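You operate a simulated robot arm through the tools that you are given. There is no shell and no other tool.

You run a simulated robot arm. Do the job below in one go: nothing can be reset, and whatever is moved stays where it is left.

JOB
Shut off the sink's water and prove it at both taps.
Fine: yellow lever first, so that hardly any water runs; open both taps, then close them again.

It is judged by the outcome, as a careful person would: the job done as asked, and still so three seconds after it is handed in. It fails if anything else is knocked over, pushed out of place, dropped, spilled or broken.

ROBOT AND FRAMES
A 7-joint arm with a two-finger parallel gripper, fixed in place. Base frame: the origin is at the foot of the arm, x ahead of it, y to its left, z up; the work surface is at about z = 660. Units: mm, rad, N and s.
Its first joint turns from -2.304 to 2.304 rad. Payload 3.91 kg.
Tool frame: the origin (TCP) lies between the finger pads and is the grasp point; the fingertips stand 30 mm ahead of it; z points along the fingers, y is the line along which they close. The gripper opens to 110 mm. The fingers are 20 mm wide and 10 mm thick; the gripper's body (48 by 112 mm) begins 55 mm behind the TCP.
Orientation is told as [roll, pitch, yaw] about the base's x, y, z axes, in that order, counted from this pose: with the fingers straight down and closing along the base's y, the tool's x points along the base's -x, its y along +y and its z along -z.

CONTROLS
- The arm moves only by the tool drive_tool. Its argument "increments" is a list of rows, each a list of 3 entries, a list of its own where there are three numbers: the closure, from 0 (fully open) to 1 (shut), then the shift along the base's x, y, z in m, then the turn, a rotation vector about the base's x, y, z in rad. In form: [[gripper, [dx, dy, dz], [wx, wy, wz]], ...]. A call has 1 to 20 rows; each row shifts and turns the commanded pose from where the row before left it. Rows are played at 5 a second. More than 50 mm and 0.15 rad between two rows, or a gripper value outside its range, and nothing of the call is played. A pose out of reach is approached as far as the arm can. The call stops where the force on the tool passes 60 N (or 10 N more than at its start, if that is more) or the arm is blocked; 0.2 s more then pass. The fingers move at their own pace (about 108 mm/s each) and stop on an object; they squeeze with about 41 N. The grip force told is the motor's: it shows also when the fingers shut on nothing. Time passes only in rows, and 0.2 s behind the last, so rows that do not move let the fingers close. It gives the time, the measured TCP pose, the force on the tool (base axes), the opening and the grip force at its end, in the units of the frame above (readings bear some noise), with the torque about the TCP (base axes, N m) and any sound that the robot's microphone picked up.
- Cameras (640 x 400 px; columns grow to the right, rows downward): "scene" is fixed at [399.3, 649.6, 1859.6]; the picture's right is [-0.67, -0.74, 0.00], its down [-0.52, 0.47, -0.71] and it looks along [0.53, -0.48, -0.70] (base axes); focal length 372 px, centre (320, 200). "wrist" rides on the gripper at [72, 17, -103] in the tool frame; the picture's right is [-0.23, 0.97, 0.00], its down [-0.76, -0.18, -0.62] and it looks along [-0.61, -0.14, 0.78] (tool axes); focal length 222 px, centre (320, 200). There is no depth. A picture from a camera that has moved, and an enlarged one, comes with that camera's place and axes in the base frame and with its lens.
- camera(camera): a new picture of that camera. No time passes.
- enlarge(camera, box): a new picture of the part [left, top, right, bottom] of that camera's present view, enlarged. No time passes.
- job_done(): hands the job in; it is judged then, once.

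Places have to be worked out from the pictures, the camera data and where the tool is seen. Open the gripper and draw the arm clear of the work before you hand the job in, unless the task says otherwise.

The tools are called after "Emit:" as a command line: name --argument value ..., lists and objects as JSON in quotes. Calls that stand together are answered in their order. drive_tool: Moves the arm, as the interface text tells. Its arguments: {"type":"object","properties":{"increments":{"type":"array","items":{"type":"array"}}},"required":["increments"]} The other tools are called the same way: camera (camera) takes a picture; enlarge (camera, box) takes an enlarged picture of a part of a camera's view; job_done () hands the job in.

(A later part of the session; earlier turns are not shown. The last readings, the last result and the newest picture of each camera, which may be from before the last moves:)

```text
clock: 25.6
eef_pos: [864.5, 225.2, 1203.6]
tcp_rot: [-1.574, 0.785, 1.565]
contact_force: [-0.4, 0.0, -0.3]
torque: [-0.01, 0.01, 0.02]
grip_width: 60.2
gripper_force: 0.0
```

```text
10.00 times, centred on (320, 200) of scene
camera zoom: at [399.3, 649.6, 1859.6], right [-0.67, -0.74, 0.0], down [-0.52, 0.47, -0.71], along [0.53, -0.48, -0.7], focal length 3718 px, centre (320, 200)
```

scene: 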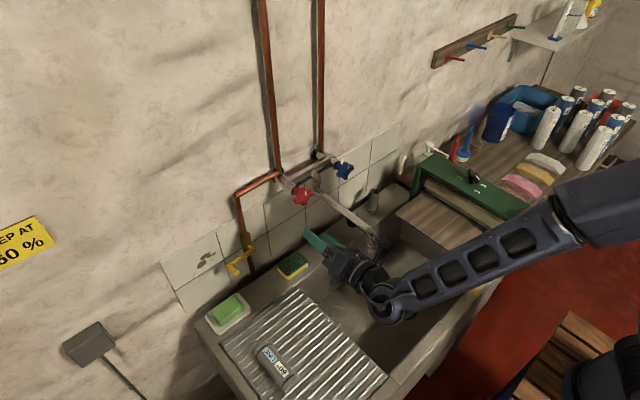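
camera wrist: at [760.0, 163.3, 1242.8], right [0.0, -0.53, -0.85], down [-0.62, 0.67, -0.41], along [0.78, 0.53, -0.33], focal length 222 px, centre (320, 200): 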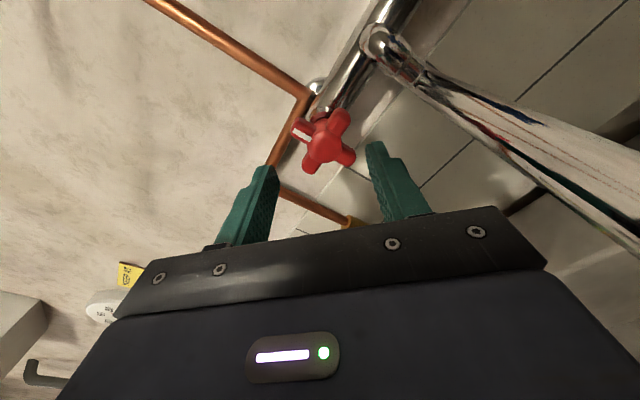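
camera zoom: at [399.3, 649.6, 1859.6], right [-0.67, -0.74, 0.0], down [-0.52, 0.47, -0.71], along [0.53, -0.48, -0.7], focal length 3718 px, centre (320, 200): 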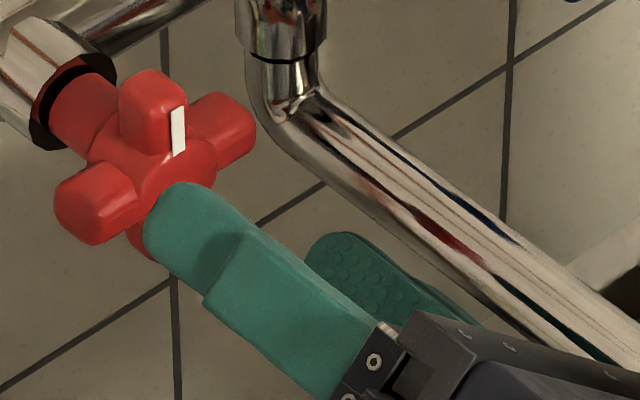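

Relative to the fingertips the handle axis is at y≈225, z≈1203, so I'm well centred. The arms' plane is at x≈925. I'll advance 42 mm so the fingertips sit just past the arms, in the diagonal gaps.

Emit:
drive_tool --increments '[[0.45, [0.01, 0, 0], [0, 0, 0]], [0.45, [0.01, 0, 0], [0, 0, 0]], [0.45, [0.01, 0, 0], [0, 0, 0]], [0.45, [0.012, 0, 0], [0, 0, 0]], [0.45, [0, 0, 0], [0, 0, 0]]]'

Emit:
enlarge --camera "wrist" --box '[240, 80, 440, 220]'

Emit:
enlarge --camera "scene" --box '[270, 165, 360, 225]'

```text
clock: 26.8
eef_pos: [905.9, 226.6, 1204.1]
tcp_rot: [-1.576, 0.785, 1.566]
contact_force: [-0.5, 0.5, 0.2]
torque: [0.06, 0.02, 0.01]
grip_width: 60.6
gripper_force: 0.0
```

```text
2.86 times, centred on (340, 150) of wrist
camera zoom: at [802.1, 163.0, 1243.1], right [0.0, -0.53, -0.85], down [-0.62, 0.67, -0.41], along [0.78, 0.53, -0.33], focal length 635 px, centre (263, 343)
```

zoom: 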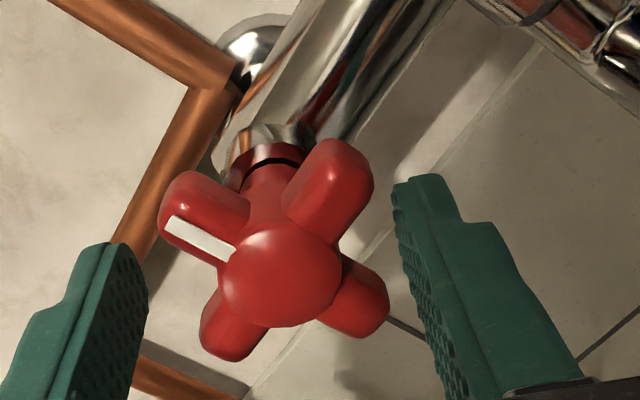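

```text
6.67 times, centred on (315, 195) of scene
camera zoom: at [399.3, 649.6, 1859.6], right [-0.67, -0.74, 0.0], down [-0.52, 0.47, -0.71], along [0.53, -0.48, -0.7], focal length 2479 px, centre (353, 233)
```

zoom: 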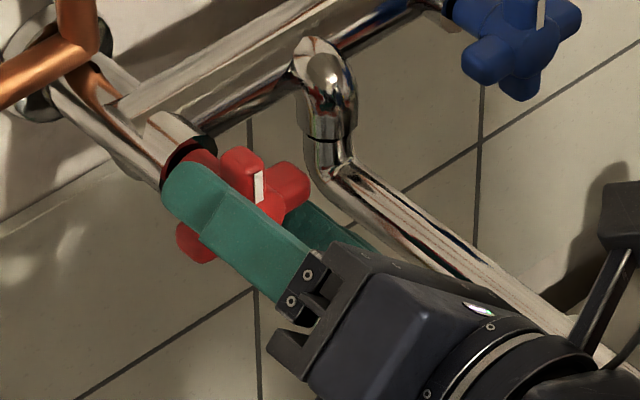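

The fingers straddle the handle in the right diagonals. The handle centre appears about 4 mm toward the lower finger, so I'll shift 3 mm in -y and 3 mm in -z, then close to about 46 mm.

Emit:
drive_tool --increments '[[0.45, [0, -0.003, -0.003], [0, 0, 0]], [0.55, [0.003, 0, 0], [0, 0, 0]], [0.58, [0, 0, 0], [0, 0, 0]], [0.58, [0, 0, 0], [0, 0, 0]]]'

Emit:
enlarge --camera "wrist" --box '[240, 80, 440, 220]'

```text
clock: 27.8
eef_pos: [909.5, 222.9, 1200.2]
tcp_rot: [-1.573, 0.782, 1.565]
contact_force: [-0.3, 1.0, -0.3]
torque: [-0.05, -0.02, 0.0]
grip_width: 46.3
gripper_force: 0.1
```

```text
2.86 times, centred on (340, 150) of wrist
camera zoom: at [805.3, 159.8, 1240.0], right [0.0, -0.53, -0.85], down [-0.62, 0.67, -0.41], along [0.78, 0.53, -0.33], focal length 635 px, centre (263, 343)
```

zoom: 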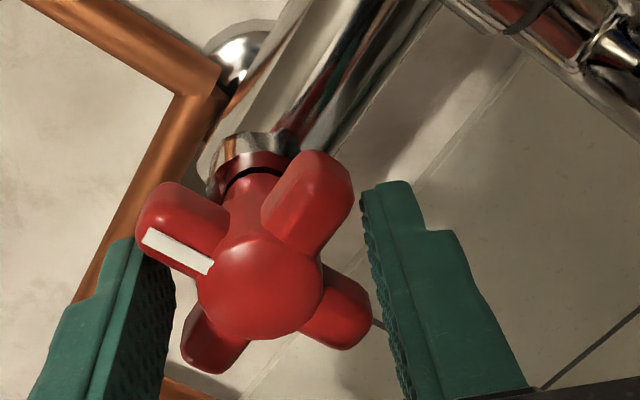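

The handle is centred with 46 mm between the fingers and no contact force. I'll narrow to 42 mm and start turning counter-clockwise (opening) in small steps.

Emit:
drive_tool --increments '[[0.62, [0, 0, 0], [0, 0, 0]], [0.62, [0, 0, 0], [-0.08, 0, 0]], [0.62, [0, 0, 0], [-0.08, 0, 0]], [0.62, [0, 0, 0], [-0.08, 0, 0]], [0.62, [0, 0, 0], [-0.08, 0, 0]], [0.62, [0, 0, 0], [-0.08, 0, 0]]]'

Emit:
enlarge --camera "wrist" --box '[240, 80, 440, 220]'

Emit:
enlarge --camera "scene" --box '[260, 150, 400, 270]'

```text
clock: 29.2
eef_pos: [909.5, 223.5, 1199.5]
tcp_rot: [-1.577, 1.187, 1.562]
contact_force: [-0.1, 1.9, -0.9]
torque: [-0.03, -0.02, 0.05]
grip_width: 42.3
gripper_force: 0.2
```

```text
2.86 times, centred on (340, 150) of wrist
camera zoom: at [805.2, 180.8, 1261.1], right [0.0, -0.82, -0.58], down [-0.62, 0.45, -0.64], along [0.78, 0.36, -0.51], focal length 635 px, centre (263, 343)
```

zoom: 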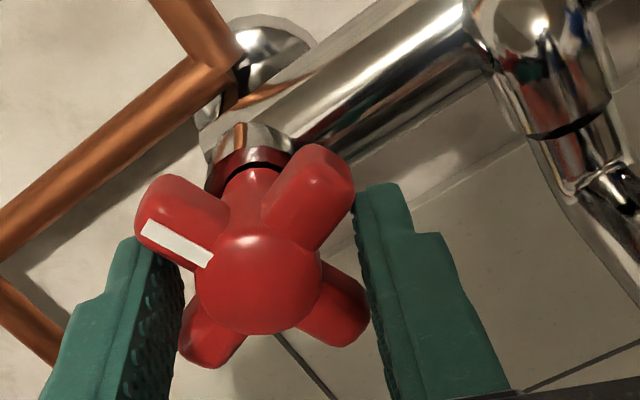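

```text
3.33 times, centred on (330, 210) of scene
camera zoom: at [399.3, 649.6, 1859.6], right [-0.67, -0.74, 0.0], down [-0.52, 0.47, -0.71], along [0.53, -0.48, -0.7], focal length 1239 px, centre (287, 167)
```

zoom: 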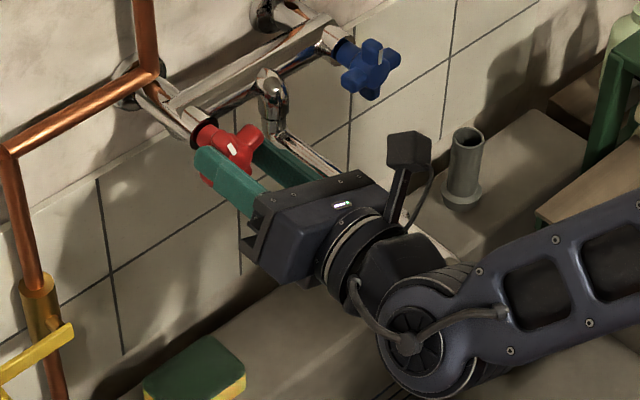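

The handle is turning with the gripper and there is hardly any force. I'll continue opening.

Emit:
drive_tool --increments '[[0.62, [0, 0, 0], [-0.1, 0, 0]], [0.62, [0, 0, 0], [-0.1, 0, 0]], [0.62, [0, 0, 0], [-0.1, 0, 0]], [0.62, [0, 0, 0], [-0.1, 0, 0]], [0.62, [0, 0, 0], [-0.1, 0, 0]], [0.62, [0, 0, 0], [-0.1, 0, 0]]]'

Emit:
enlarge --camera "wrist" --box '[240, 80, 440, 220]'

Emit:
camera --camera "scene"

```text
clock: 30.6
eef_pos: [909.1, 222.6, 1200.3]
tcp_rot: [1.588, 1.358, -1.553]
contact_force: [1.2, 4.4, 0.4]
torque: [0.03, 0.04, 0.08]
grip_width: 43.8
gripper_force: 2.2
```

```text
2.86 times, centred on (340, 150) of wrist
camera zoom: at [805.0, 221.7, 1274.7], right [0.0, -1.0, -0.01], down [-0.62, 0.01, -0.78], along [0.78, 0.01, -0.62], focal length 635 px, centre (263, 343)
```

zoom: 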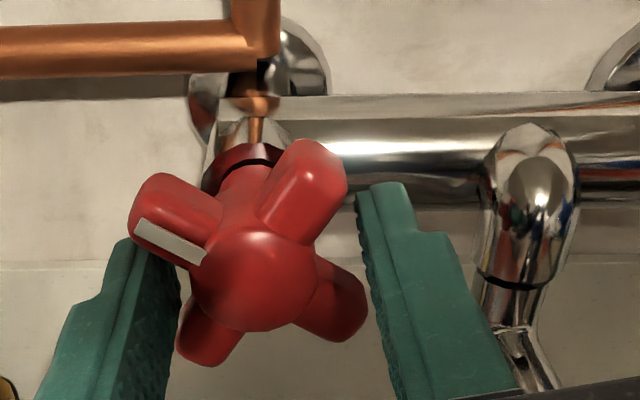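

```text
taken
```

scene: 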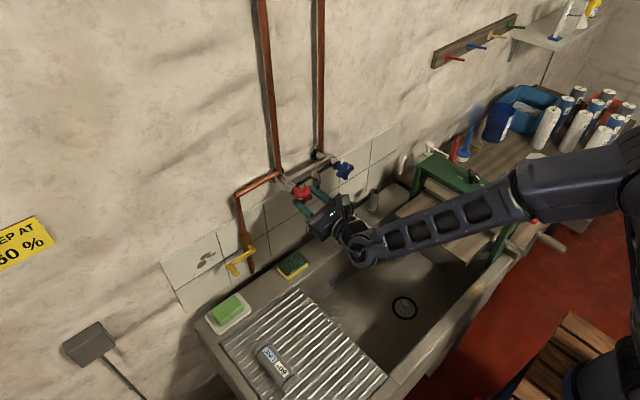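

The red tap is turned about 55°, with no water visible and no sound reported. I'll turn on toward 90° or the stop.

Emit:
drive_tool --increments '[[0.62, [0, 0, 0], [-0.1, 0, 0]], [0.62, [0, 0, 0], [-0.1, 0, 0]], [0.62, [0, 0, 0], [-0.1, 0, 0]], [0.62, [0, 0, 0], [-0.1, 0, 0]], [0.62, [0, 0, 0], [-0.1, 0, 0]], [0.62, [0, 0, 0], [-0.1, 0, 0]]]'

Emit:
enlarge --camera "wrist" --box '[240, 80, 440, 220]'

Emit:
enlarge --camera "scene" --box '[260, 150, 420, 290]'

```text
clock: 32.0
eef_pos: [910.4, 223.6, 1200.1]
tcp_rot: [1.574, 0.757, -1.567]
contact_force: [-0.1, 1.8, 0.3]
torque: [0.05, 0.0, 0.05]
grip_width: 42.8
gripper_force: 1.2
```

```text
2.86 times, centred on (340, 150) of wrist
camera zoom: at [805.1, 263.9, 1262.4], right [0.0, -0.83, 0.55], down [-0.62, -0.43, -0.65], along [0.78, -0.34, -0.52], focal length 635 px, centre (263, 343)
```

zoom: 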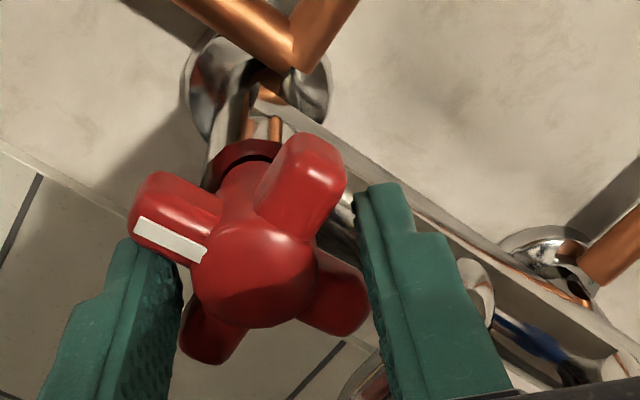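

```text
2.86 times, centred on (340, 220) of scene
camera zoom: at [399.3, 649.6, 1859.6], right [-0.67, -0.74, 0.0], down [-0.52, 0.47, -0.71], along [0.53, -0.48, -0.7], focal length 1062 px, centre (263, 143)
```

zoom: 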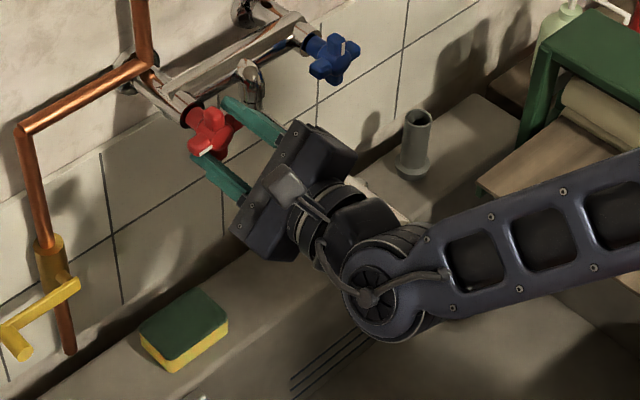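

The handle has turned about 85–90° with no stop felt. I'll turn further to find the fully open position.

Emit:
drive_tool --increments '[[0.62, [0, 0, 0], [-0.1, 0, 0]], [0.62, [0, 0, 0], [-0.1, 0, 0]], [0.62, [0, 0, 0], [-0.1, 0, 0]], [0.62, [0, 0, 0], [-0.1, 0, 0]]]'

Emit:
enlarge --camera "wrist" --box '[240, 80, 440, 220]'

Emit:
camera --camera "scene"

```text
clock: 33.0
eef_pos: [909.9, 224.5, 1200.1]
tcp_rot: [1.574, 0.357, -1.564]
contact_force: [-0.9, 2.2, 0.4]
torque: [0.01, 0.03, 0.0]
grip_width: 42.7
gripper_force: 0.6
```

```text
2.86 times, centred on (340, 150) of wrist
camera zoom: at [805.0, 285.0, 1241.7], right [0.0, -0.55, 0.83], down [-0.62, -0.65, -0.43], along [0.78, -0.52, -0.34], focal length 635 px, centre (263, 343)
```

zoom: 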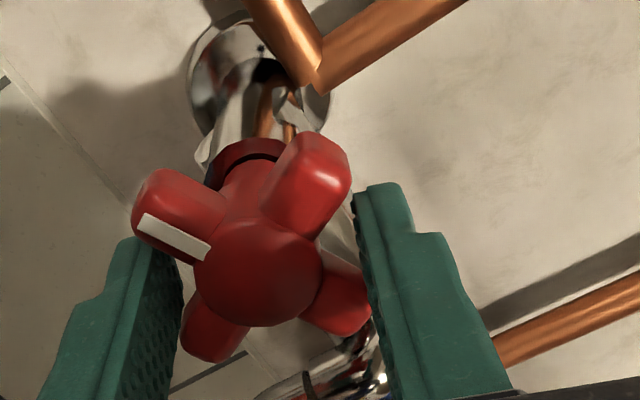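

```text
taken
```

scene: 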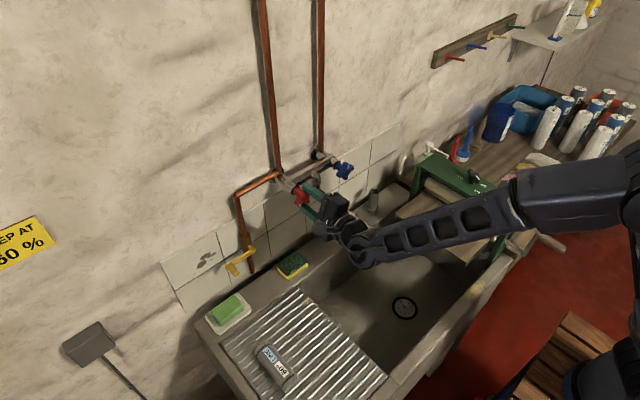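

Still free at about 112°, with the TCP steady. I'll continue in small steps to look for the stop, watching the torque.

Emit:
drive_tool --increments '[[0.62, [0, 0, 0], [-0.1, 0, 0]], [0.62, [0, 0, 0], [-0.1, 0, 0]], [0.62, [0, 0, 0], [-0.1, 0, 0]], [0.62, [0, 0, 0], [-0.1, 0, 0]]]'

Emit:
enlarge --camera "wrist" --box '[240, 80, 440, 220]'

```text
clock: 34.0
eef_pos: [909.2, 227.6, 1200.7]
tcp_rot: [1.568, -0.045, -1.562]
contact_force: [5.1, 34.1, 1.0]
torque: [1.42, -0.67, 0.8]
grip_width: 55.9
gripper_force: 13.4
```

```text
2.86 times, centred on (340, 150) of wrist
camera zoom: at [804.0, 299.9, 1214.6], right [0.0, -0.18, 0.98], down [-0.62, -0.78, -0.14], along [0.79, -0.6, -0.11], focal length 635 px, centre (263, 343)
```

zoom: 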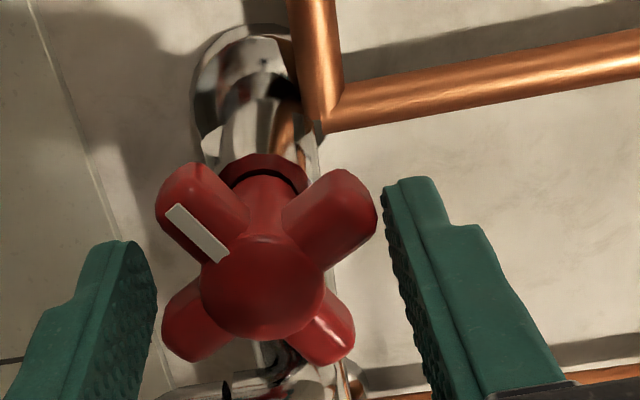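

That is the fully open stop: torque 1.4 N·m and 34 N, at about 120° of turn. I'll back the gripper off 0.3 rad so it is centred around the arms without moving the handle, and open the fingers.

Emit:
drive_tool --increments '[[0.55, [0, 0, 0], [0.1, 0, 0]], [0.5, [0, 0, 0], [0.1, 0, 0]], [0.45, [0, 0, 0], [0.08, 0, 0]], [0.42, [0, 0, 0], [0, 0, 0]]]'

Emit:
enlarge --camera "wrist" --box '[240, 80, 440, 220]'

Emit:
camera --camera "scene"

```text
clock: 35.0
eef_pos: [909.9, 222.3, 1200.1]
tcp_rot: [1.572, 0.238, -1.568]
contact_force: [0.6, 0.4, 0.2]
torque: [0.04, 0.0, 0.02]
grip_width: 63.6
gripper_force: 0.0
```

```text
2.86 times, centred on (340, 150) of wrist
camera zoom: at [805.5, 288.5, 1234.2], right [0.0, -0.45, 0.89], down [-0.62, -0.7, -0.35], along [0.78, -0.55, -0.28], focal length 635 px, centre (263, 343)
```

zoom: 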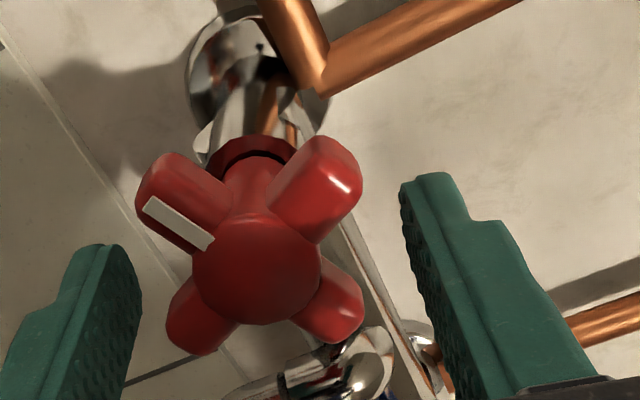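

```text
taken
```

scene: 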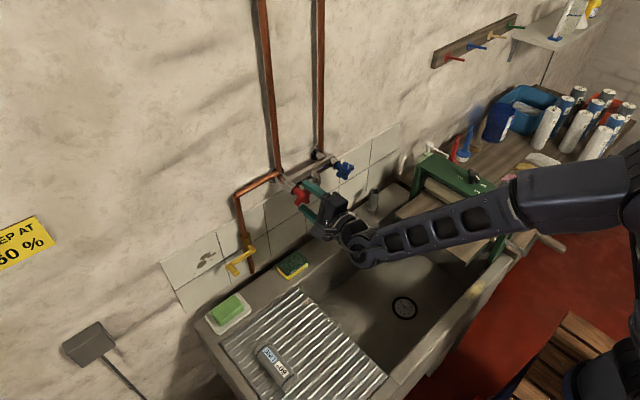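

The handle is free of the fingers and still in its open position. I'll withdraw along -x and rise, so that I can look at the spout for water and re-roll the tool clear of it.

Emit:
drive_tool --increments '[[0.4, [-0.02, 0, 0], [0, 0, 0]], [0.4, [-0.03, 0, 0], [0, 0, 0]], [0.4, [-0.03, 0, 0], [0, 0, 0]], [0.4, [-0.03, 0, 0], [0, 0, 0]], [0.4, [-0.01, 0, 0.03], [0, 0, 0]], [0.4, [0, 0, 0.035], [0, 0, 0]], [0.4, [0, 0, 0.04], [0, 0, 0]], [0.4, [0, 0, 0], [0, 0, 0]]]'

Emit:
camera --camera "wrist"

Emit:
camera --camera "scene"

Emit:
enlarge --camera "scene" --box '[270, 150, 400, 300]'

```text
clock: 36.8
eef_pos: [789.2, 222.9, 1305.5]
tcp_rot: [1.571, 0.237, -1.567]
contact_force: [0.1, 1.2, 0.5]
torque: [0.02, -0.01, -0.01]
grip_width: 66.2
gripper_force: 0.0
```

```text
taken
camera wrist: at [684.7, 288.8, 1340.1], right [0.0, -0.45, 0.89], down [-0.62, -0.7, -0.35], along [0.78, -0.55, -0.28], focal length 222 px, centre (320, 200)
```

wrist: 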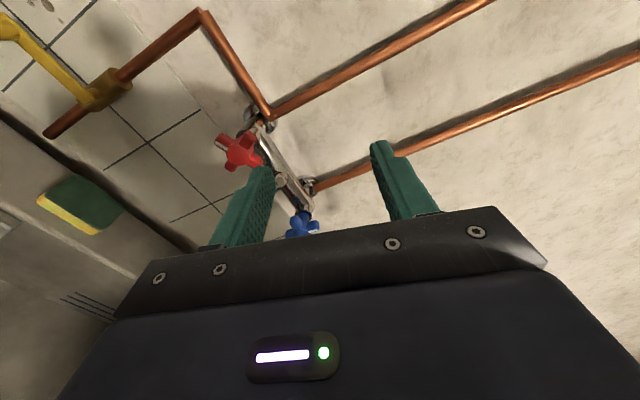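

```text
taken
```

scene: 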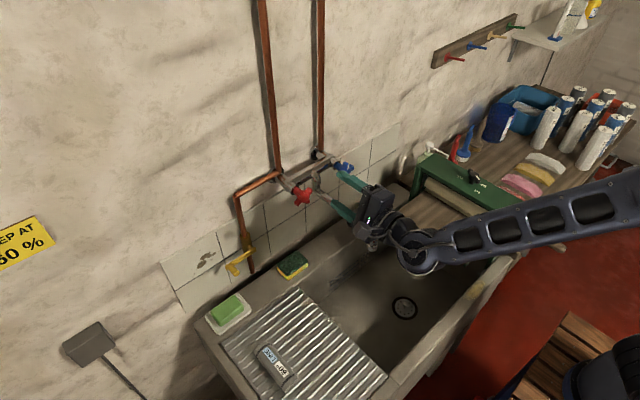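

```text
2.67 times, centred on (335, 225) of scene
camera zoom: at [399.3, 649.6, 1859.6], right [-0.67, -0.74, 0.0], down [-0.52, 0.47, -0.71], along [0.53, -0.48, -0.7], focal length 991 px, centre (280, 133)
```

zoom: 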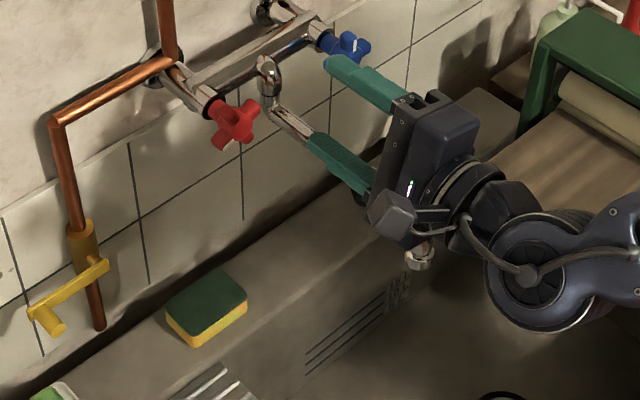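

No water is coming from the spout, and the red tap is visibly turned (open). At this height I'll roll the tool back clockwise and move over in front of the blue tap, so that it starts with the camera away from the spout.

Emit:
drive_tool --increments '[[0.45, [0, 0, 0], [0.14, 0, 0]], [0.45, [0, -0.008, 0], [0.14, 0, 0]], [0.45, [0, -0.008, 0], [0.14, 0, 0]], [0.45, [0, -0.008, 0], [0.14, 0, 0]], [0.45, [0, -0.008, 0], [0.14, 0, 0]], [0.45, [0, -0.008, 0], [0.14, 0, 0]], [0.45, [0, -0.008, 0], [0.14, 0, 0]], [0.45, [0, -0.008, 0], [0.14, 0, 0]], [0.45, [0, -0.008, 0], [0.14, 0, 0]], [0.45, [0, -0.008, 0], [0.14, 0, 0]], [0.45, [0, -0.008, 0], [0.14, 0, 0]], [0.45, [0, -0.008, 0], [0.14, 0, 0]], [0.45, [0, -0.008, 0], [0.14, 0, 0]], [0.45, [0, -0.008, 0], [0.14, 0, 0]], [0.45, [0, -0.008, 0], [0.14, 0, 0]], [0.45, [0, -0.008, 0], [0.14, 0, 0]], [0.45, [0, -0.008, 0], [0.14, 0, 0]], [0.45, [0, -0.008, 0], [0.14, 0, 0]], [0.45, [0, -0.008, 0], [0.14, 0, 0]], [0.45, [0, -0.008, 0], [0.14, 0, 0]]]'

Emit:
camera --camera "scene"

Emit:
camera --camera "wrist"

```text
clock: 41.0
eef_pos: [789.8, 70.0, 1305.9]
tcp_rot: [-1.572, 0.103, 1.567]
contact_force: [0.5, -0.9, 0.1]
torque: [0.03, 0.01, -0.01]
grip_width: 60.2
gripper_force: 0.0
```

```text
taken
```

scene: 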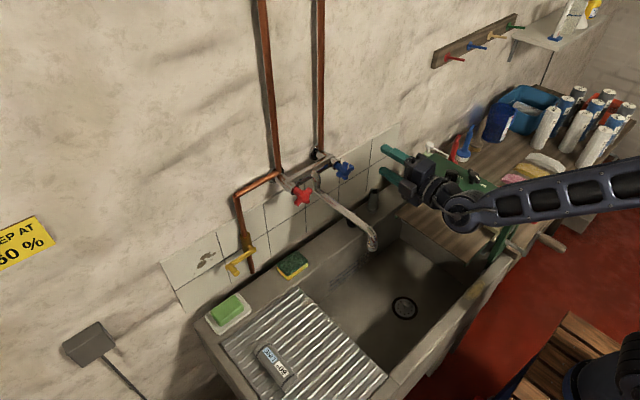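

```text
taken
camera wrist: at [685.4, -2.6, 1296.6], right [0.0, 0.13, -0.99], down [-0.62, 0.78, 0.1], along [0.78, 0.62, 0.08], focal length 222 px, centre (320, 200)
```

wrist: 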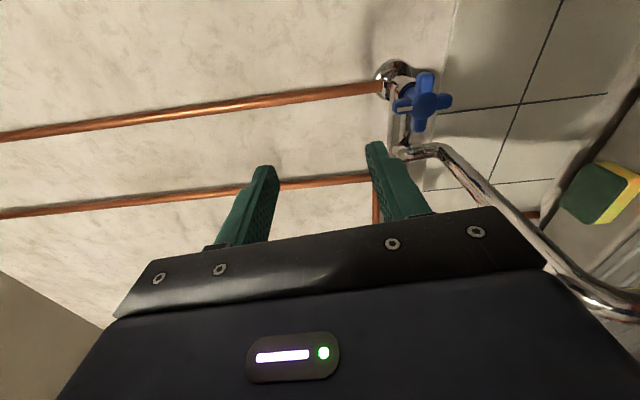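

The view is clear: the spout is dry with the red tap open. I'll roll another 51° clockwise and measure the blue tap.

Emit:
drive_tool --increments '[[0.45, [0, 0, -0.01], [0.148, 0, 0]], [0.45, [0, 0, -0.01], [0.148, 0, 0]], [0.45, [0, 0, -0.01], [0.148, 0, 0]], [0.45, [0, 0, -0.01], [0.148, 0, 0]], [0.45, [0, 0, -0.01], [0.148, 0, 0]], [0.45, [0, 0, -0.01], [0.148, 0, 0]], [0.45, [0, 0, 0], [0, 0, 0]]]'

Emit:
camera --camera "wrist"

Emit:
camera --camera "scene"

Emit:
enlarge --camera "scene" --box '[340, 210, 400, 260]'

```text
clock: 42.6
eef_pos: [789.2, 71.7, 1244.9]
tcp_rot: [-1.569, -0.787, 1.565]
contact_force: [0.3, 0.5, 0.3]
torque: [-0.02, 0.02, 0.02]
grip_width: 60.6
gripper_force: 0.0
```

```text
taken
camera wrist: at [685.1, 31.9, 1182.5], right [0.0, 0.85, -0.53], down [-0.62, 0.42, 0.67], along [0.78, 0.33, 0.53], focal length 222 px, centre (320, 200)
```

wrist: 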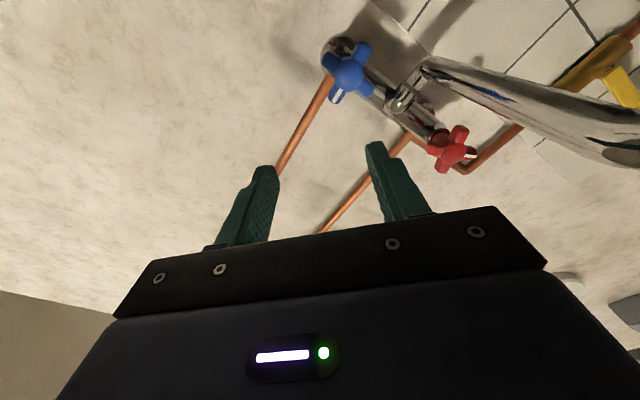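

```text
taken
```

scene: 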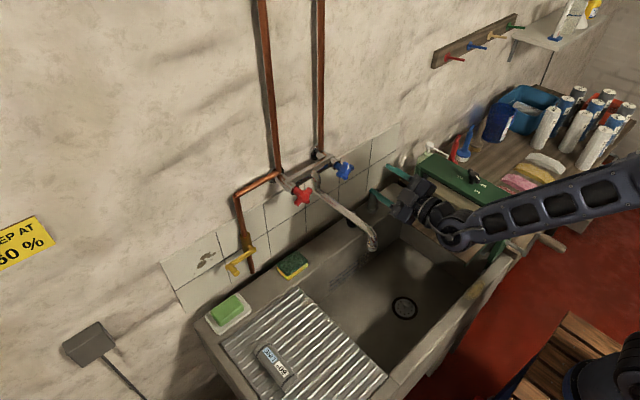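

```text
8.00 times, centred on (370, 235) of scene
camera zoom: at [399.3, 649.6, 1859.6], right [-0.67, -0.74, 0.0], down [-0.52, 0.47, -0.71], along [0.53, -0.48, -0.7], focal length 2974 px, centre (-80, -80)
```

zoom: 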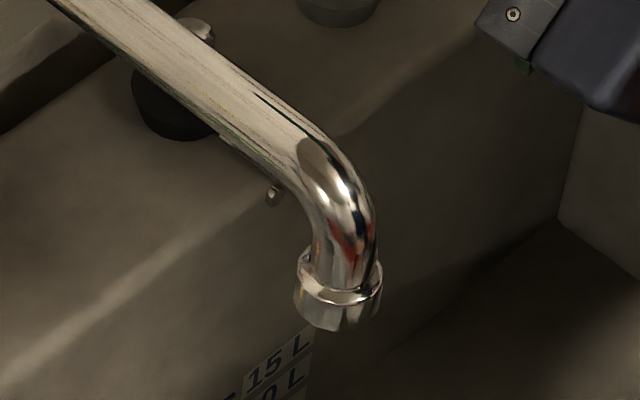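

The spout is dry with the red tap fully open. Next I'll measure the blue tap from here.

Emit:
enlarge --camera "wrist" --box '[300, 20, 400, 120]'

Emit:
enlarge --camera "scene" --box '[310, 145, 400, 205]'

```text
4.00 times, centred on (350, 70) of wrist
camera zoom: at [685.1, 31.9, 1182.5], right [0.0, 0.85, -0.53], down [-0.62, 0.42, 0.67], along [0.78, 0.33, 0.53], focal length 888 px, centre (200, 720)
```

zoom: 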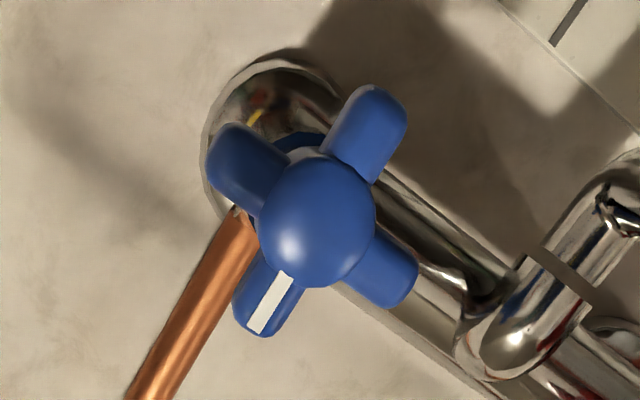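

```text
6.67 times, centred on (355, 175) of scene
camera zoom: at [399.3, 649.6, 1859.6], right [-0.67, -0.74, 0.0], down [-0.52, 0.47, -0.71], along [0.53, -0.48, -0.7], focal length 2479 px, centre (87, 367)
```

zoom: 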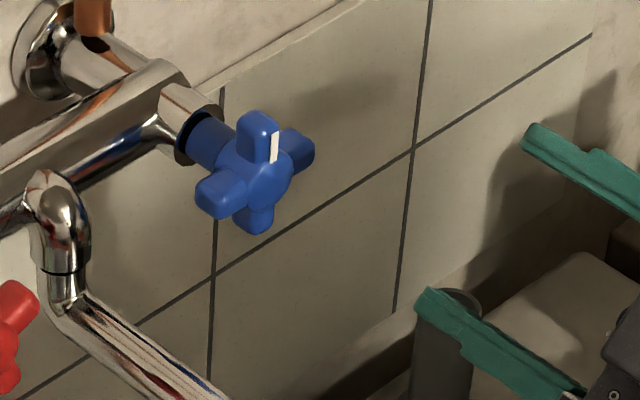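

The blue handle axis is near y≈75, z≈1201, in the same x plane (≈925) as the red. I'll line up in front of it, fingertips short of the hub, with 60 mm opening.

Emit:
drive_tool --increments '[[0.45, [0, 0.001, -0.015], [0, 0, 0]], [0.45, [0, 0.001, -0.015], [0, 0, 0]], [0.45, [0, 0.001, -0.014], [0, 0, 0]], [0.45, [0.025, 0, 0], [0, 0, 0]], [0.45, [0.025, 0, 0], [0, 0, 0]], [0.45, [0.025, 0, 0], [0, 0, 0]], [0.45, [0, 0, 0], [0, 0, 0]]]'

Emit:
enlarge --camera "wrist" --box '[240, 80, 440, 220]'

Emit:
enlarge --camera "scene" --box '[310, 140, 460, 260]'

```text
clock: 44.2
eef_pos: [866.1, 73.5, 1200.7]
tcp_rot: [-1.568, -0.783, 1.567]
contact_force: [-0.1, 0.6, -0.3]
torque: [0.02, 0.01, 0.0]
grip_width: 60.8
gripper_force: 0.1
```

```text
2.86 times, centred on (340, 150) of wrist
camera zoom: at [761.2, 34.8, 1138.7], right [0.0, 0.85, -0.53], down [-0.62, 0.42, 0.67], along [0.78, 0.33, 0.53], focal length 635 px, centre (263, 343)
```

zoom: 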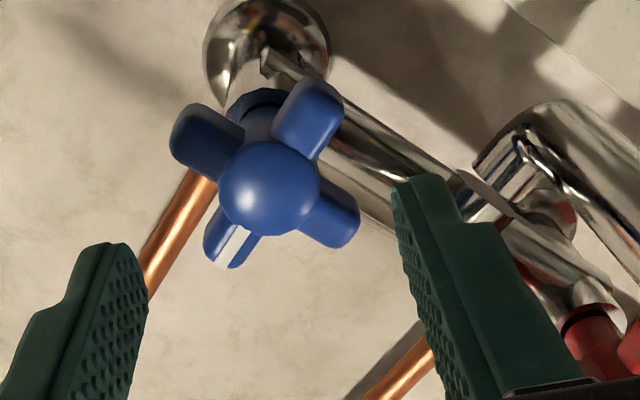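

```text
3.33 times, centred on (385, 200) of scene
camera zoom: at [399.3, 649.6, 1859.6], right [-0.67, -0.74, 0.0], down [-0.52, 0.47, -0.71], along [0.53, -0.48, -0.7], focal length 1239 px, centre (103, 200)
```

zoom: 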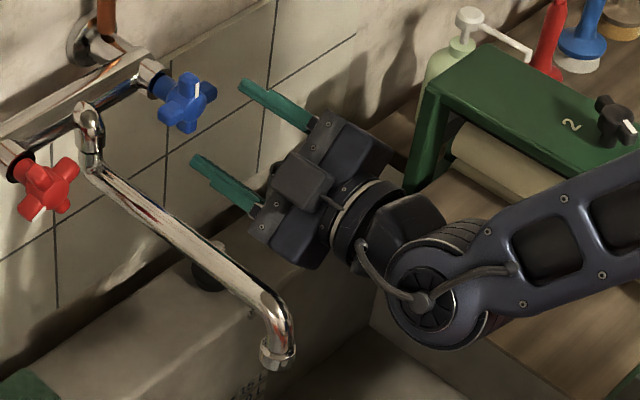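

The alignment matches the red approach, with only about 2 mm offset. I'll advance 42 mm around the blue handle with a 1.5 mm correction downward.

Emit:
drive_tool --increments '[[0.45, [0.01, 0, -0.0015], [0, 0, 0]], [0.45, [0.01, 0, 0], [0, 0, 0]], [0.45, [0.011, 0, 0], [0, 0, 0]], [0.45, [0.011, 0, 0], [0, 0, 0]], [0.45, [0, 0, 0], [0, 0, 0]]]'

Emit:
enlarge --camera "wrist" --box '[240, 80, 440, 220]'

Emit:
enlarge --camera "scene" --box '[310, 140, 430, 220]'

```text
clock: 45.4
eef_pos: [906.8, 73.6, 1200.1]
tcp_rot: [-1.567, -0.782, 1.566]
contact_force: [-0.1, 0.6, -0.1]
torque: [0.03, 0.03, -0.01]
grip_width: 60.4
gripper_force: 0.1
```

```text
2.86 times, centred on (340, 150) of wrist
camera zoom: at [803.1, 35.2, 1137.2], right [0.0, 0.85, -0.53], down [-0.62, 0.42, 0.67], along [0.78, 0.33, 0.53], focal length 635 px, centre (263, 343)
```

zoom: 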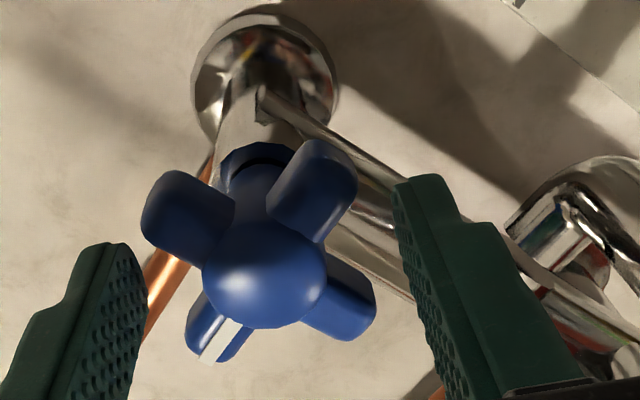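

```text
5.00 times, centred on (370, 180) of scene
camera zoom: at [399.3, 649.6, 1859.6], right [-0.67, -0.74, 0.0], down [-0.52, 0.47, -0.71], along [0.53, -0.48, -0.7], focal length 1859 px, centre (70, 300)
```

zoom: 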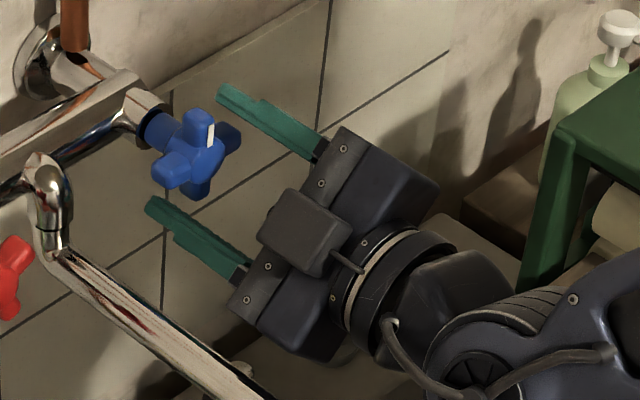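

The blue handle is centred between the fingers. I'll close to 42 mm and turn counter-clockwise to open it.

Emit:
drive_tool --increments '[[0.58, [0.002, 0, 0], [0, 0, 0]], [0.62, [0, 0, 0], [0, 0, 0]], [0.62, [0, 0, 0], [-0.08, 0, 0]], [0.62, [0, 0, 0], [-0.08, 0, 0]], [0.62, [0, 0, 0], [-0.08, 0, 0]], [0.62, [0, 0, 0], [-0.08, 0, 0]], [0.62, [0, 0, 0], [-0.08, 0, 0]]]'

Emit:
enlarge --camera "wrist" --box '[240, 80, 440, 220]'

Emit:
enlarge --camera "scene" --box '[280, 140, 430, 270]'

```text
clock: 47.0
eef_pos: [908.8, 74.6, 1199.4]
tcp_rot: [-1.569, -0.383, 1.565]
contact_force: [0.7, 1.4, 0.0]
torque: [0.02, -0.01, 0.07]
grip_width: 41.9
gripper_force: 0.8
```

```text
2.86 times, centred on (340, 150) of wrist
camera zoom: at [804.4, 13.5, 1157.6], right [0.0, 0.57, -0.82], down [-0.62, 0.64, 0.45], along [0.78, 0.51, 0.36], focal length 635 px, centre (263, 343)
```

zoom: 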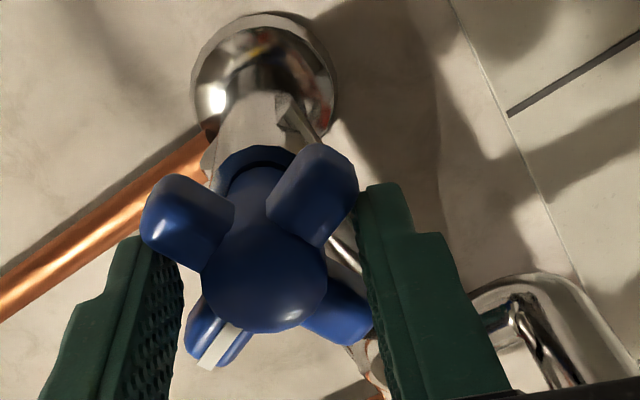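

```text
3.08 times, centred on (355, 205) of scene
camera zoom: at [399.3, 649.6, 1859.6], right [-0.67, -0.74, 0.0], down [-0.52, 0.47, -0.71], along [0.53, -0.48, -0.7], focal length 1144 px, centre (212, 185)
```

zoom: 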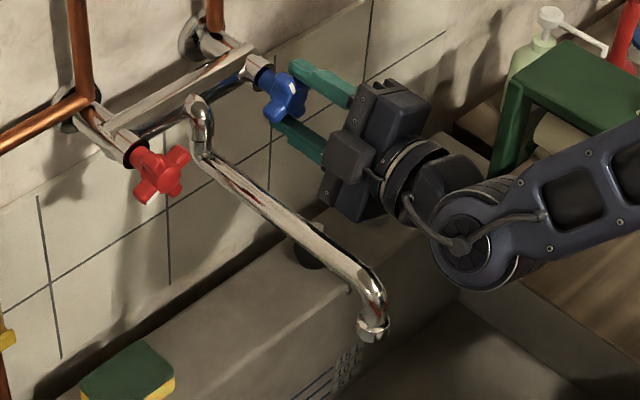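

The blue handle follows the gripper and the spout is still dry. I'll continue opening.

Emit:
drive_tool --increments '[[0.62, [0, 0, 0], [-0.1, 0, 0]], [0.62, [0, 0, 0], [-0.1, 0, 0]], [0.62, [0, 0, 0], [-0.1, 0, 0]], [0.62, [0, 0, 0], [-0.1, 0, 0]], [0.62, [0, 0, 0], [-0.1, 0, 0]], [0.62, [0, 0, 0], [-0.1, 0, 0]], [0.62, [0, 0, 0], [-0.1, 0, 0]], [0.62, [0, 0, 0], [-0.1, 0, 0]]]'

Emit:
enlarge --camera "wrist" --box '[240, 80, 440, 220]'

Emit:
enlarge --camera "scene" --box '[280, 140, 430, 270]'

```text
clock: 48.8
eef_pos: [907.4, 74.2, 1197.8]
tcp_rot: [-1.574, 0.418, 1.567]
contact_force: [0.2, 0.2, -1.2]
torque: [0.01, 0.07, -0.02]
grip_width: 42.3
gripper_force: 1.0
```

```text
2.86 times, centred on (340, 150) of wrist
camera zoom: at [804.3, 1.5, 1213.9], right [0.0, -0.19, -0.98], down [-0.62, 0.77, -0.15], along [0.78, 0.61, -0.12], focal length 635 px, centre (263, 343)
```

zoom: 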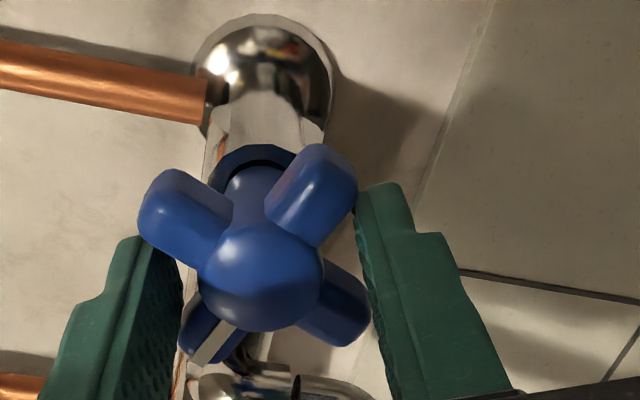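

```text
3.08 times, centred on (355, 205) of scene
camera zoom: at [399.3, 649.6, 1859.6], right [-0.67, -0.74, 0.0], down [-0.52, 0.47, -0.71], along [0.53, -0.48, -0.7], focal length 1144 px, centre (212, 185)
```

zoom: 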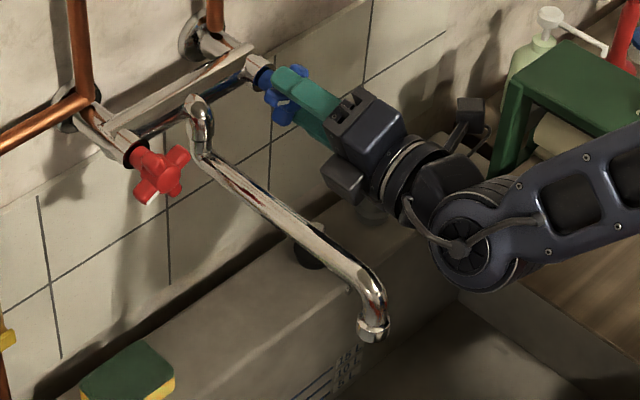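

Blue is open about 65° and the spout is still dry. I'll continue to its open stop.

Emit:
drive_tool --increments '[[0.62, [0, 0, 0], [-0.1, 0, 0]], [0.62, [0, 0, 0], [-0.1, 0, 0]], [0.62, [0, 0, 0], [-0.1, 0, 0]], [0.62, [0, 0, 0], [-0.1, 0, 0]], [0.62, [0, 0, 0], [-0.1, 0, 0]], [0.62, [0, 0, 0], [-0.1, 0, 0]], [0.62, [0, 0, 0], [-0.1, 0, 0]], [0.62, [0, 0, 0], [-0.1, 0, 0]], [0.62, [0, 0, 0], [-0.08, 0, 0]]]'

Emit:
enlarge --camera "wrist" --box '[240, 80, 440, 220]'

Emit:
enlarge --camera "scene" --box '[280, 140, 430, 270]'

```text
clock: 50.8
eef_pos: [908.0, 74.6, 1200.9]
tcp_rot: [-1.584, 1.295, 1.557]
contact_force: [-0.4, 1.1, 0.4]
torque: [0.01, 0.01, -0.02]
grip_width: 42.4
gripper_force: 0.8
```

```text
2.86 times, centred on (340, 150) of wrist
camera zoom: at [803.9, 38.4, 1265.1], right [0.0, -0.88, -0.48], down [-0.62, 0.38, -0.69], along [0.78, 0.3, -0.54], focal length 635 px, centre (263, 343)
```

zoom: 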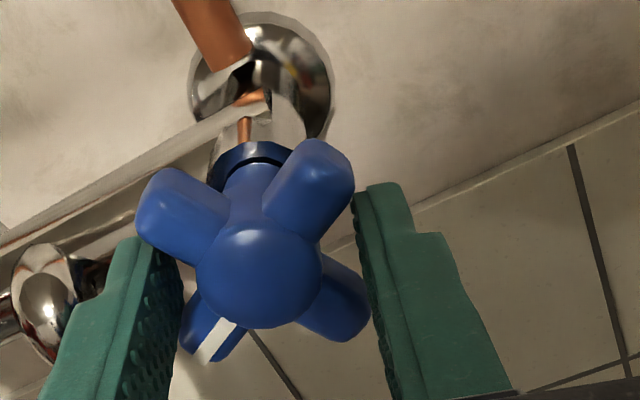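

```text
3.08 times, centred on (355, 205) of scene
camera zoom: at [399.3, 649.6, 1859.6], right [-0.67, -0.74, 0.0], down [-0.52, 0.47, -0.71], along [0.53, -0.48, -0.7], focal length 1144 px, centre (212, 185)
```

zoom: 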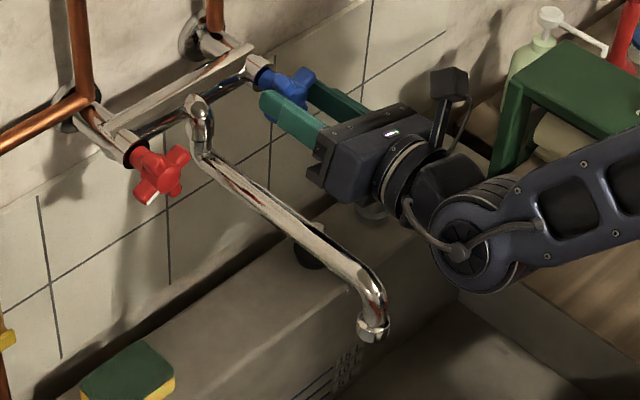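

Blue has turned about 2.0 rad. Two more small steps should bring it to its stop, as with the red.

Emit:
drive_tool --increments '[[0.62, [0, 0, 0], [-0.08, 0, 0]], [0.62, [0, 0, 0], [-0.08, 0, 0]]]'

Emit:
enlarge --camera "wrist" --box '[240, 80, 440, 220]'

Emit:
enlarge --camera "scene" --box '[340, 200, 400, 260]'

```text
clock: 51.4
eef_pos: [909.0, 74.6, 1201.2]
tcp_rot: [-1.616, 1.453, 1.526]
contact_force: [0.3, -2.9, 10.6]
torque: [4.19, 1.15, 0.34]
grip_width: 44.2
gripper_force: 44.4
```

```text
2.86 times, centred on (340, 150) of wrist
camera zoom: at [804.1, 48.8, 1270.5], right [0.0, -0.94, -0.34], down [-0.62, 0.27, -0.74], along [0.79, 0.21, -0.58], focal length 635 px, centre (263, 343)
```

zoom: 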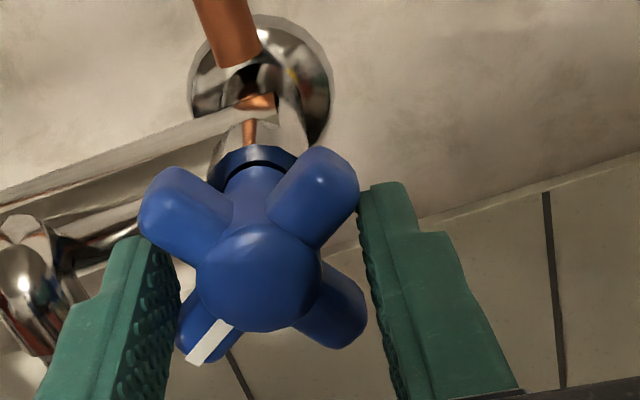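

```text
6.67 times, centred on (370, 230) of scene
camera zoom: at [399.3, 649.6, 1859.6], right [-0.67, -0.74, 0.0], down [-0.52, 0.47, -0.71], along [0.53, -0.48, -0.7], focal length 2479 px, centre (-13, 0)
```

zoom: 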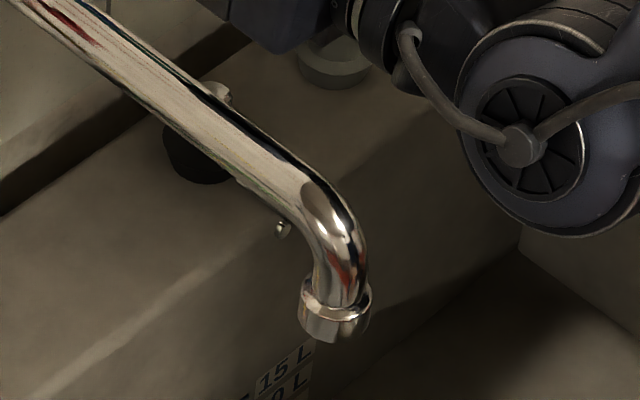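

Blue is against its open stop (4 N·m, grip 44 N). Both taps are now fully open and the spout is dry. I'll relieve the torque and wait a couple of seconds to confirm nothing flows.

Emit:
drive_tool --increments '[[0.62, [0, 0, 0], [0.08, 0, 0]], [0.62, [0, 0, 0], [0.06, 0, 0]], [0.62, [0, 0, 0], [0, 0, 0]], [0.62, [0, 0, 0], [0, 0, 0]], [0.62, [0, 0, 0], [0, 0, 0]], [0.62, [0, 0, 0], [0, 0, 0]], [0.62, [0, 0, 0], [0, 0, 0]], [0.62, [0, 0, 0], [0, 0, 0]], [0.62, [0, 0, 0], [0, 0, 0]]]'

Emit:
enlarge --camera "scene" --box '[340, 200, 440, 330]'

Emit:
enlarge --camera "scene" --box '[220, 140, 400, 290]'

```text
clock: 53.4
eef_pos: [909.0, 74.5, 1200.0]
tcp_rot: [-1.586, 1.317, 1.555]
contact_force: [-0.5, 0.0, -0.6]
torque: [-0.01, -0.01, 0.02]
grip_width: 41.9
gripper_force: 0.2
```

```text
3.08 times, centred on (390, 265) of scene
camera zoom: at [399.3, 649.6, 1859.6], right [-0.67, -0.74, 0.0], down [-0.52, 0.47, -0.71], along [0.53, -0.48, -0.7], focal length 1144 px, centre (105, 0)
```

zoom: 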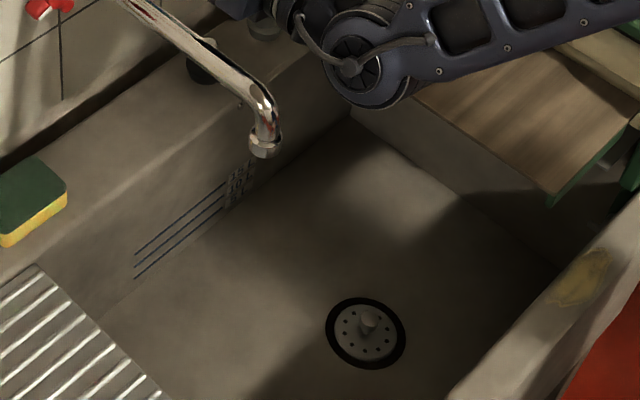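

```text
2.67 times, centred on (310, 215) of scene
camera zoom: at [399.3, 649.6, 1859.6], right [-0.67, -0.74, 0.0], down [-0.52, 0.47, -0.71], along [0.53, -0.48, -0.7], focal length 991 px, centre (347, 160)
```

zoom: 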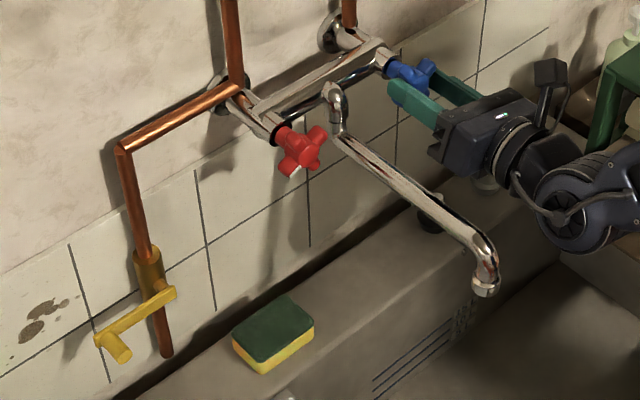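

With both taps fully open for two seconds there is no water at the spout and the basin is dry, so the shut-off is proven. Next I'll close the blue tap, turning clockwise.

Emit:
drive_tool --increments '[[0.62, [0, 0, 0], [0.1, 0, 0]], [0.62, [0, 0, 0], [0.1, 0, 0]], [0.62, [0, 0, 0], [0.1, 0, 0]], [0.62, [0, 0, 0], [0.1, 0, 0]], [0.62, [0, 0, 0], [0.1, 0, 0]], [0.62, [0, 0, 0], [0.1, 0, 0]], [0.62, [0, 0, 0], [0.1, 0, 0]], [0.62, [0, 0, 0], [0.1, 0, 0]], [0.62, [0, 0, 0], [0.1, 0, 0]], [0.62, [0, 0, 0], [0.1, 0, 0]], [0.62, [0, 0, 0], [0.1, 0, 0]], [0.62, [0, 0, 0], [0.1, 0, 0]], [0.62, [0, 0, 0], [0.1, 0, 0]], [0.62, [0, 0, 0], [0.1, 0, 0]], [0.62, [0, 0, 0], [0.1, 0, 0]], [0.62, [0, 0, 0], [0.1, 0, 0]], [0.62, [0, 0, 0], [0.1, 0, 0]], [0.62, [0, 0, 0], [0.1, 0, 0]], [0.62, [0, 0, 0], [0.1, 0, 0]], [0.62, [0, 0, 0], [0.1, 0, 0]]]'

Emit:
enlarge --camera "wrist" --box '[240, 80, 440, 220]'

Emit:
enlarge --camera "scene" --box '[280, 140, 430, 270]'

```text
clock: 57.6
eef_pos: [907.9, 73.9, 1200.6]
tcp_rot: [-1.566, -0.685, 1.565]
contact_force: [0.5, 0.7, 1.3]
torque: [-0.02, -0.04, 0.05]
grip_width: 42.6
gripper_force: 0.5
```

```text
2.86 times, centred on (340, 150) of wrist
camera zoom: at [804.4, 28.7, 1141.6], right [0.0, 0.79, -0.61], down [-0.62, 0.48, 0.62], along [0.78, 0.38, 0.49], focal length 635 px, centre (263, 343)
```

zoom: 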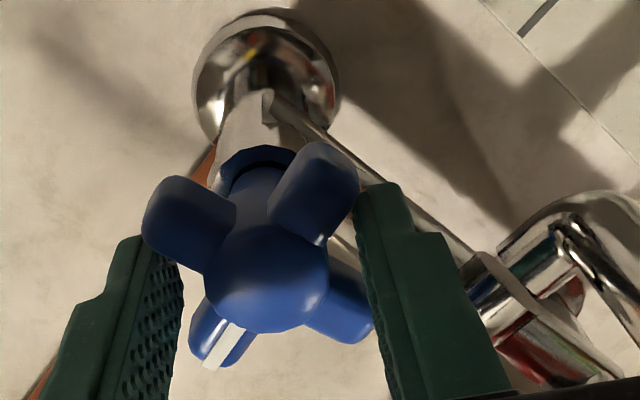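

```text
3.08 times, centred on (355, 205) of scene
camera zoom: at [399.3, 649.6, 1859.6], right [-0.67, -0.74, 0.0], down [-0.52, 0.47, -0.71], along [0.53, -0.48, -0.7], focal length 1144 px, centre (212, 185)
```

zoom: 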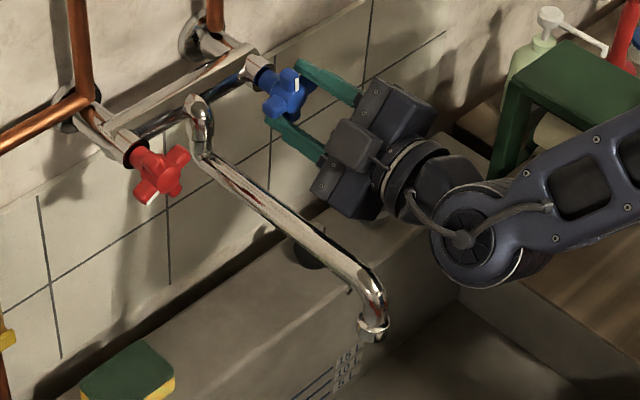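

The blue tap is nearly closed. I'll finish with small steps until its closed stop is felt.

Emit:
drive_tool --increments '[[0.62, [0, 0, 0], [0.05, 0, 0]], [0.62, [0, 0, 0], [0.05, 0, 0]], [0.62, [0, 0, 0], [0.05, 0, 0]]]'

Emit:
enlarge --camera "wrist" --box '[240, 80, 440, 220]'

```text
clock: 58.4
eef_pos: [908.8, 73.9, 1200.3]
tcp_rot: [-1.567, -0.835, 1.564]
contact_force: [0.5, 0.5, 1.6]
torque: [-0.41, -0.2, 0.06]
grip_width: 42.4
gripper_force: 9.5
```

```text
2.86 times, centred on (340, 150) of wrist
camera zoom: at [804.2, 37.9, 1135.8], right [0.0, 0.87, -0.49], down [-0.62, 0.38, 0.69], along [0.78, 0.3, 0.54], focal length 635 px, centre (263, 343)
```

zoom: 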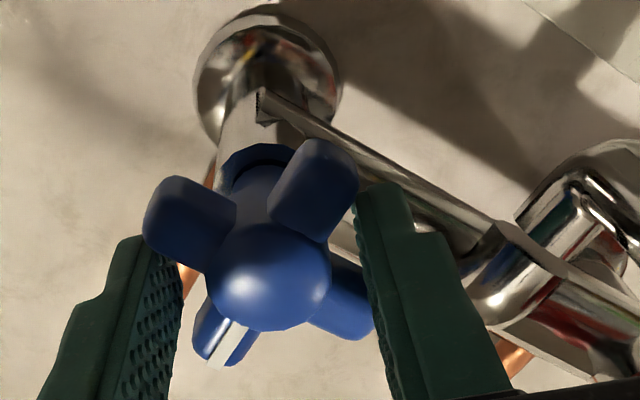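

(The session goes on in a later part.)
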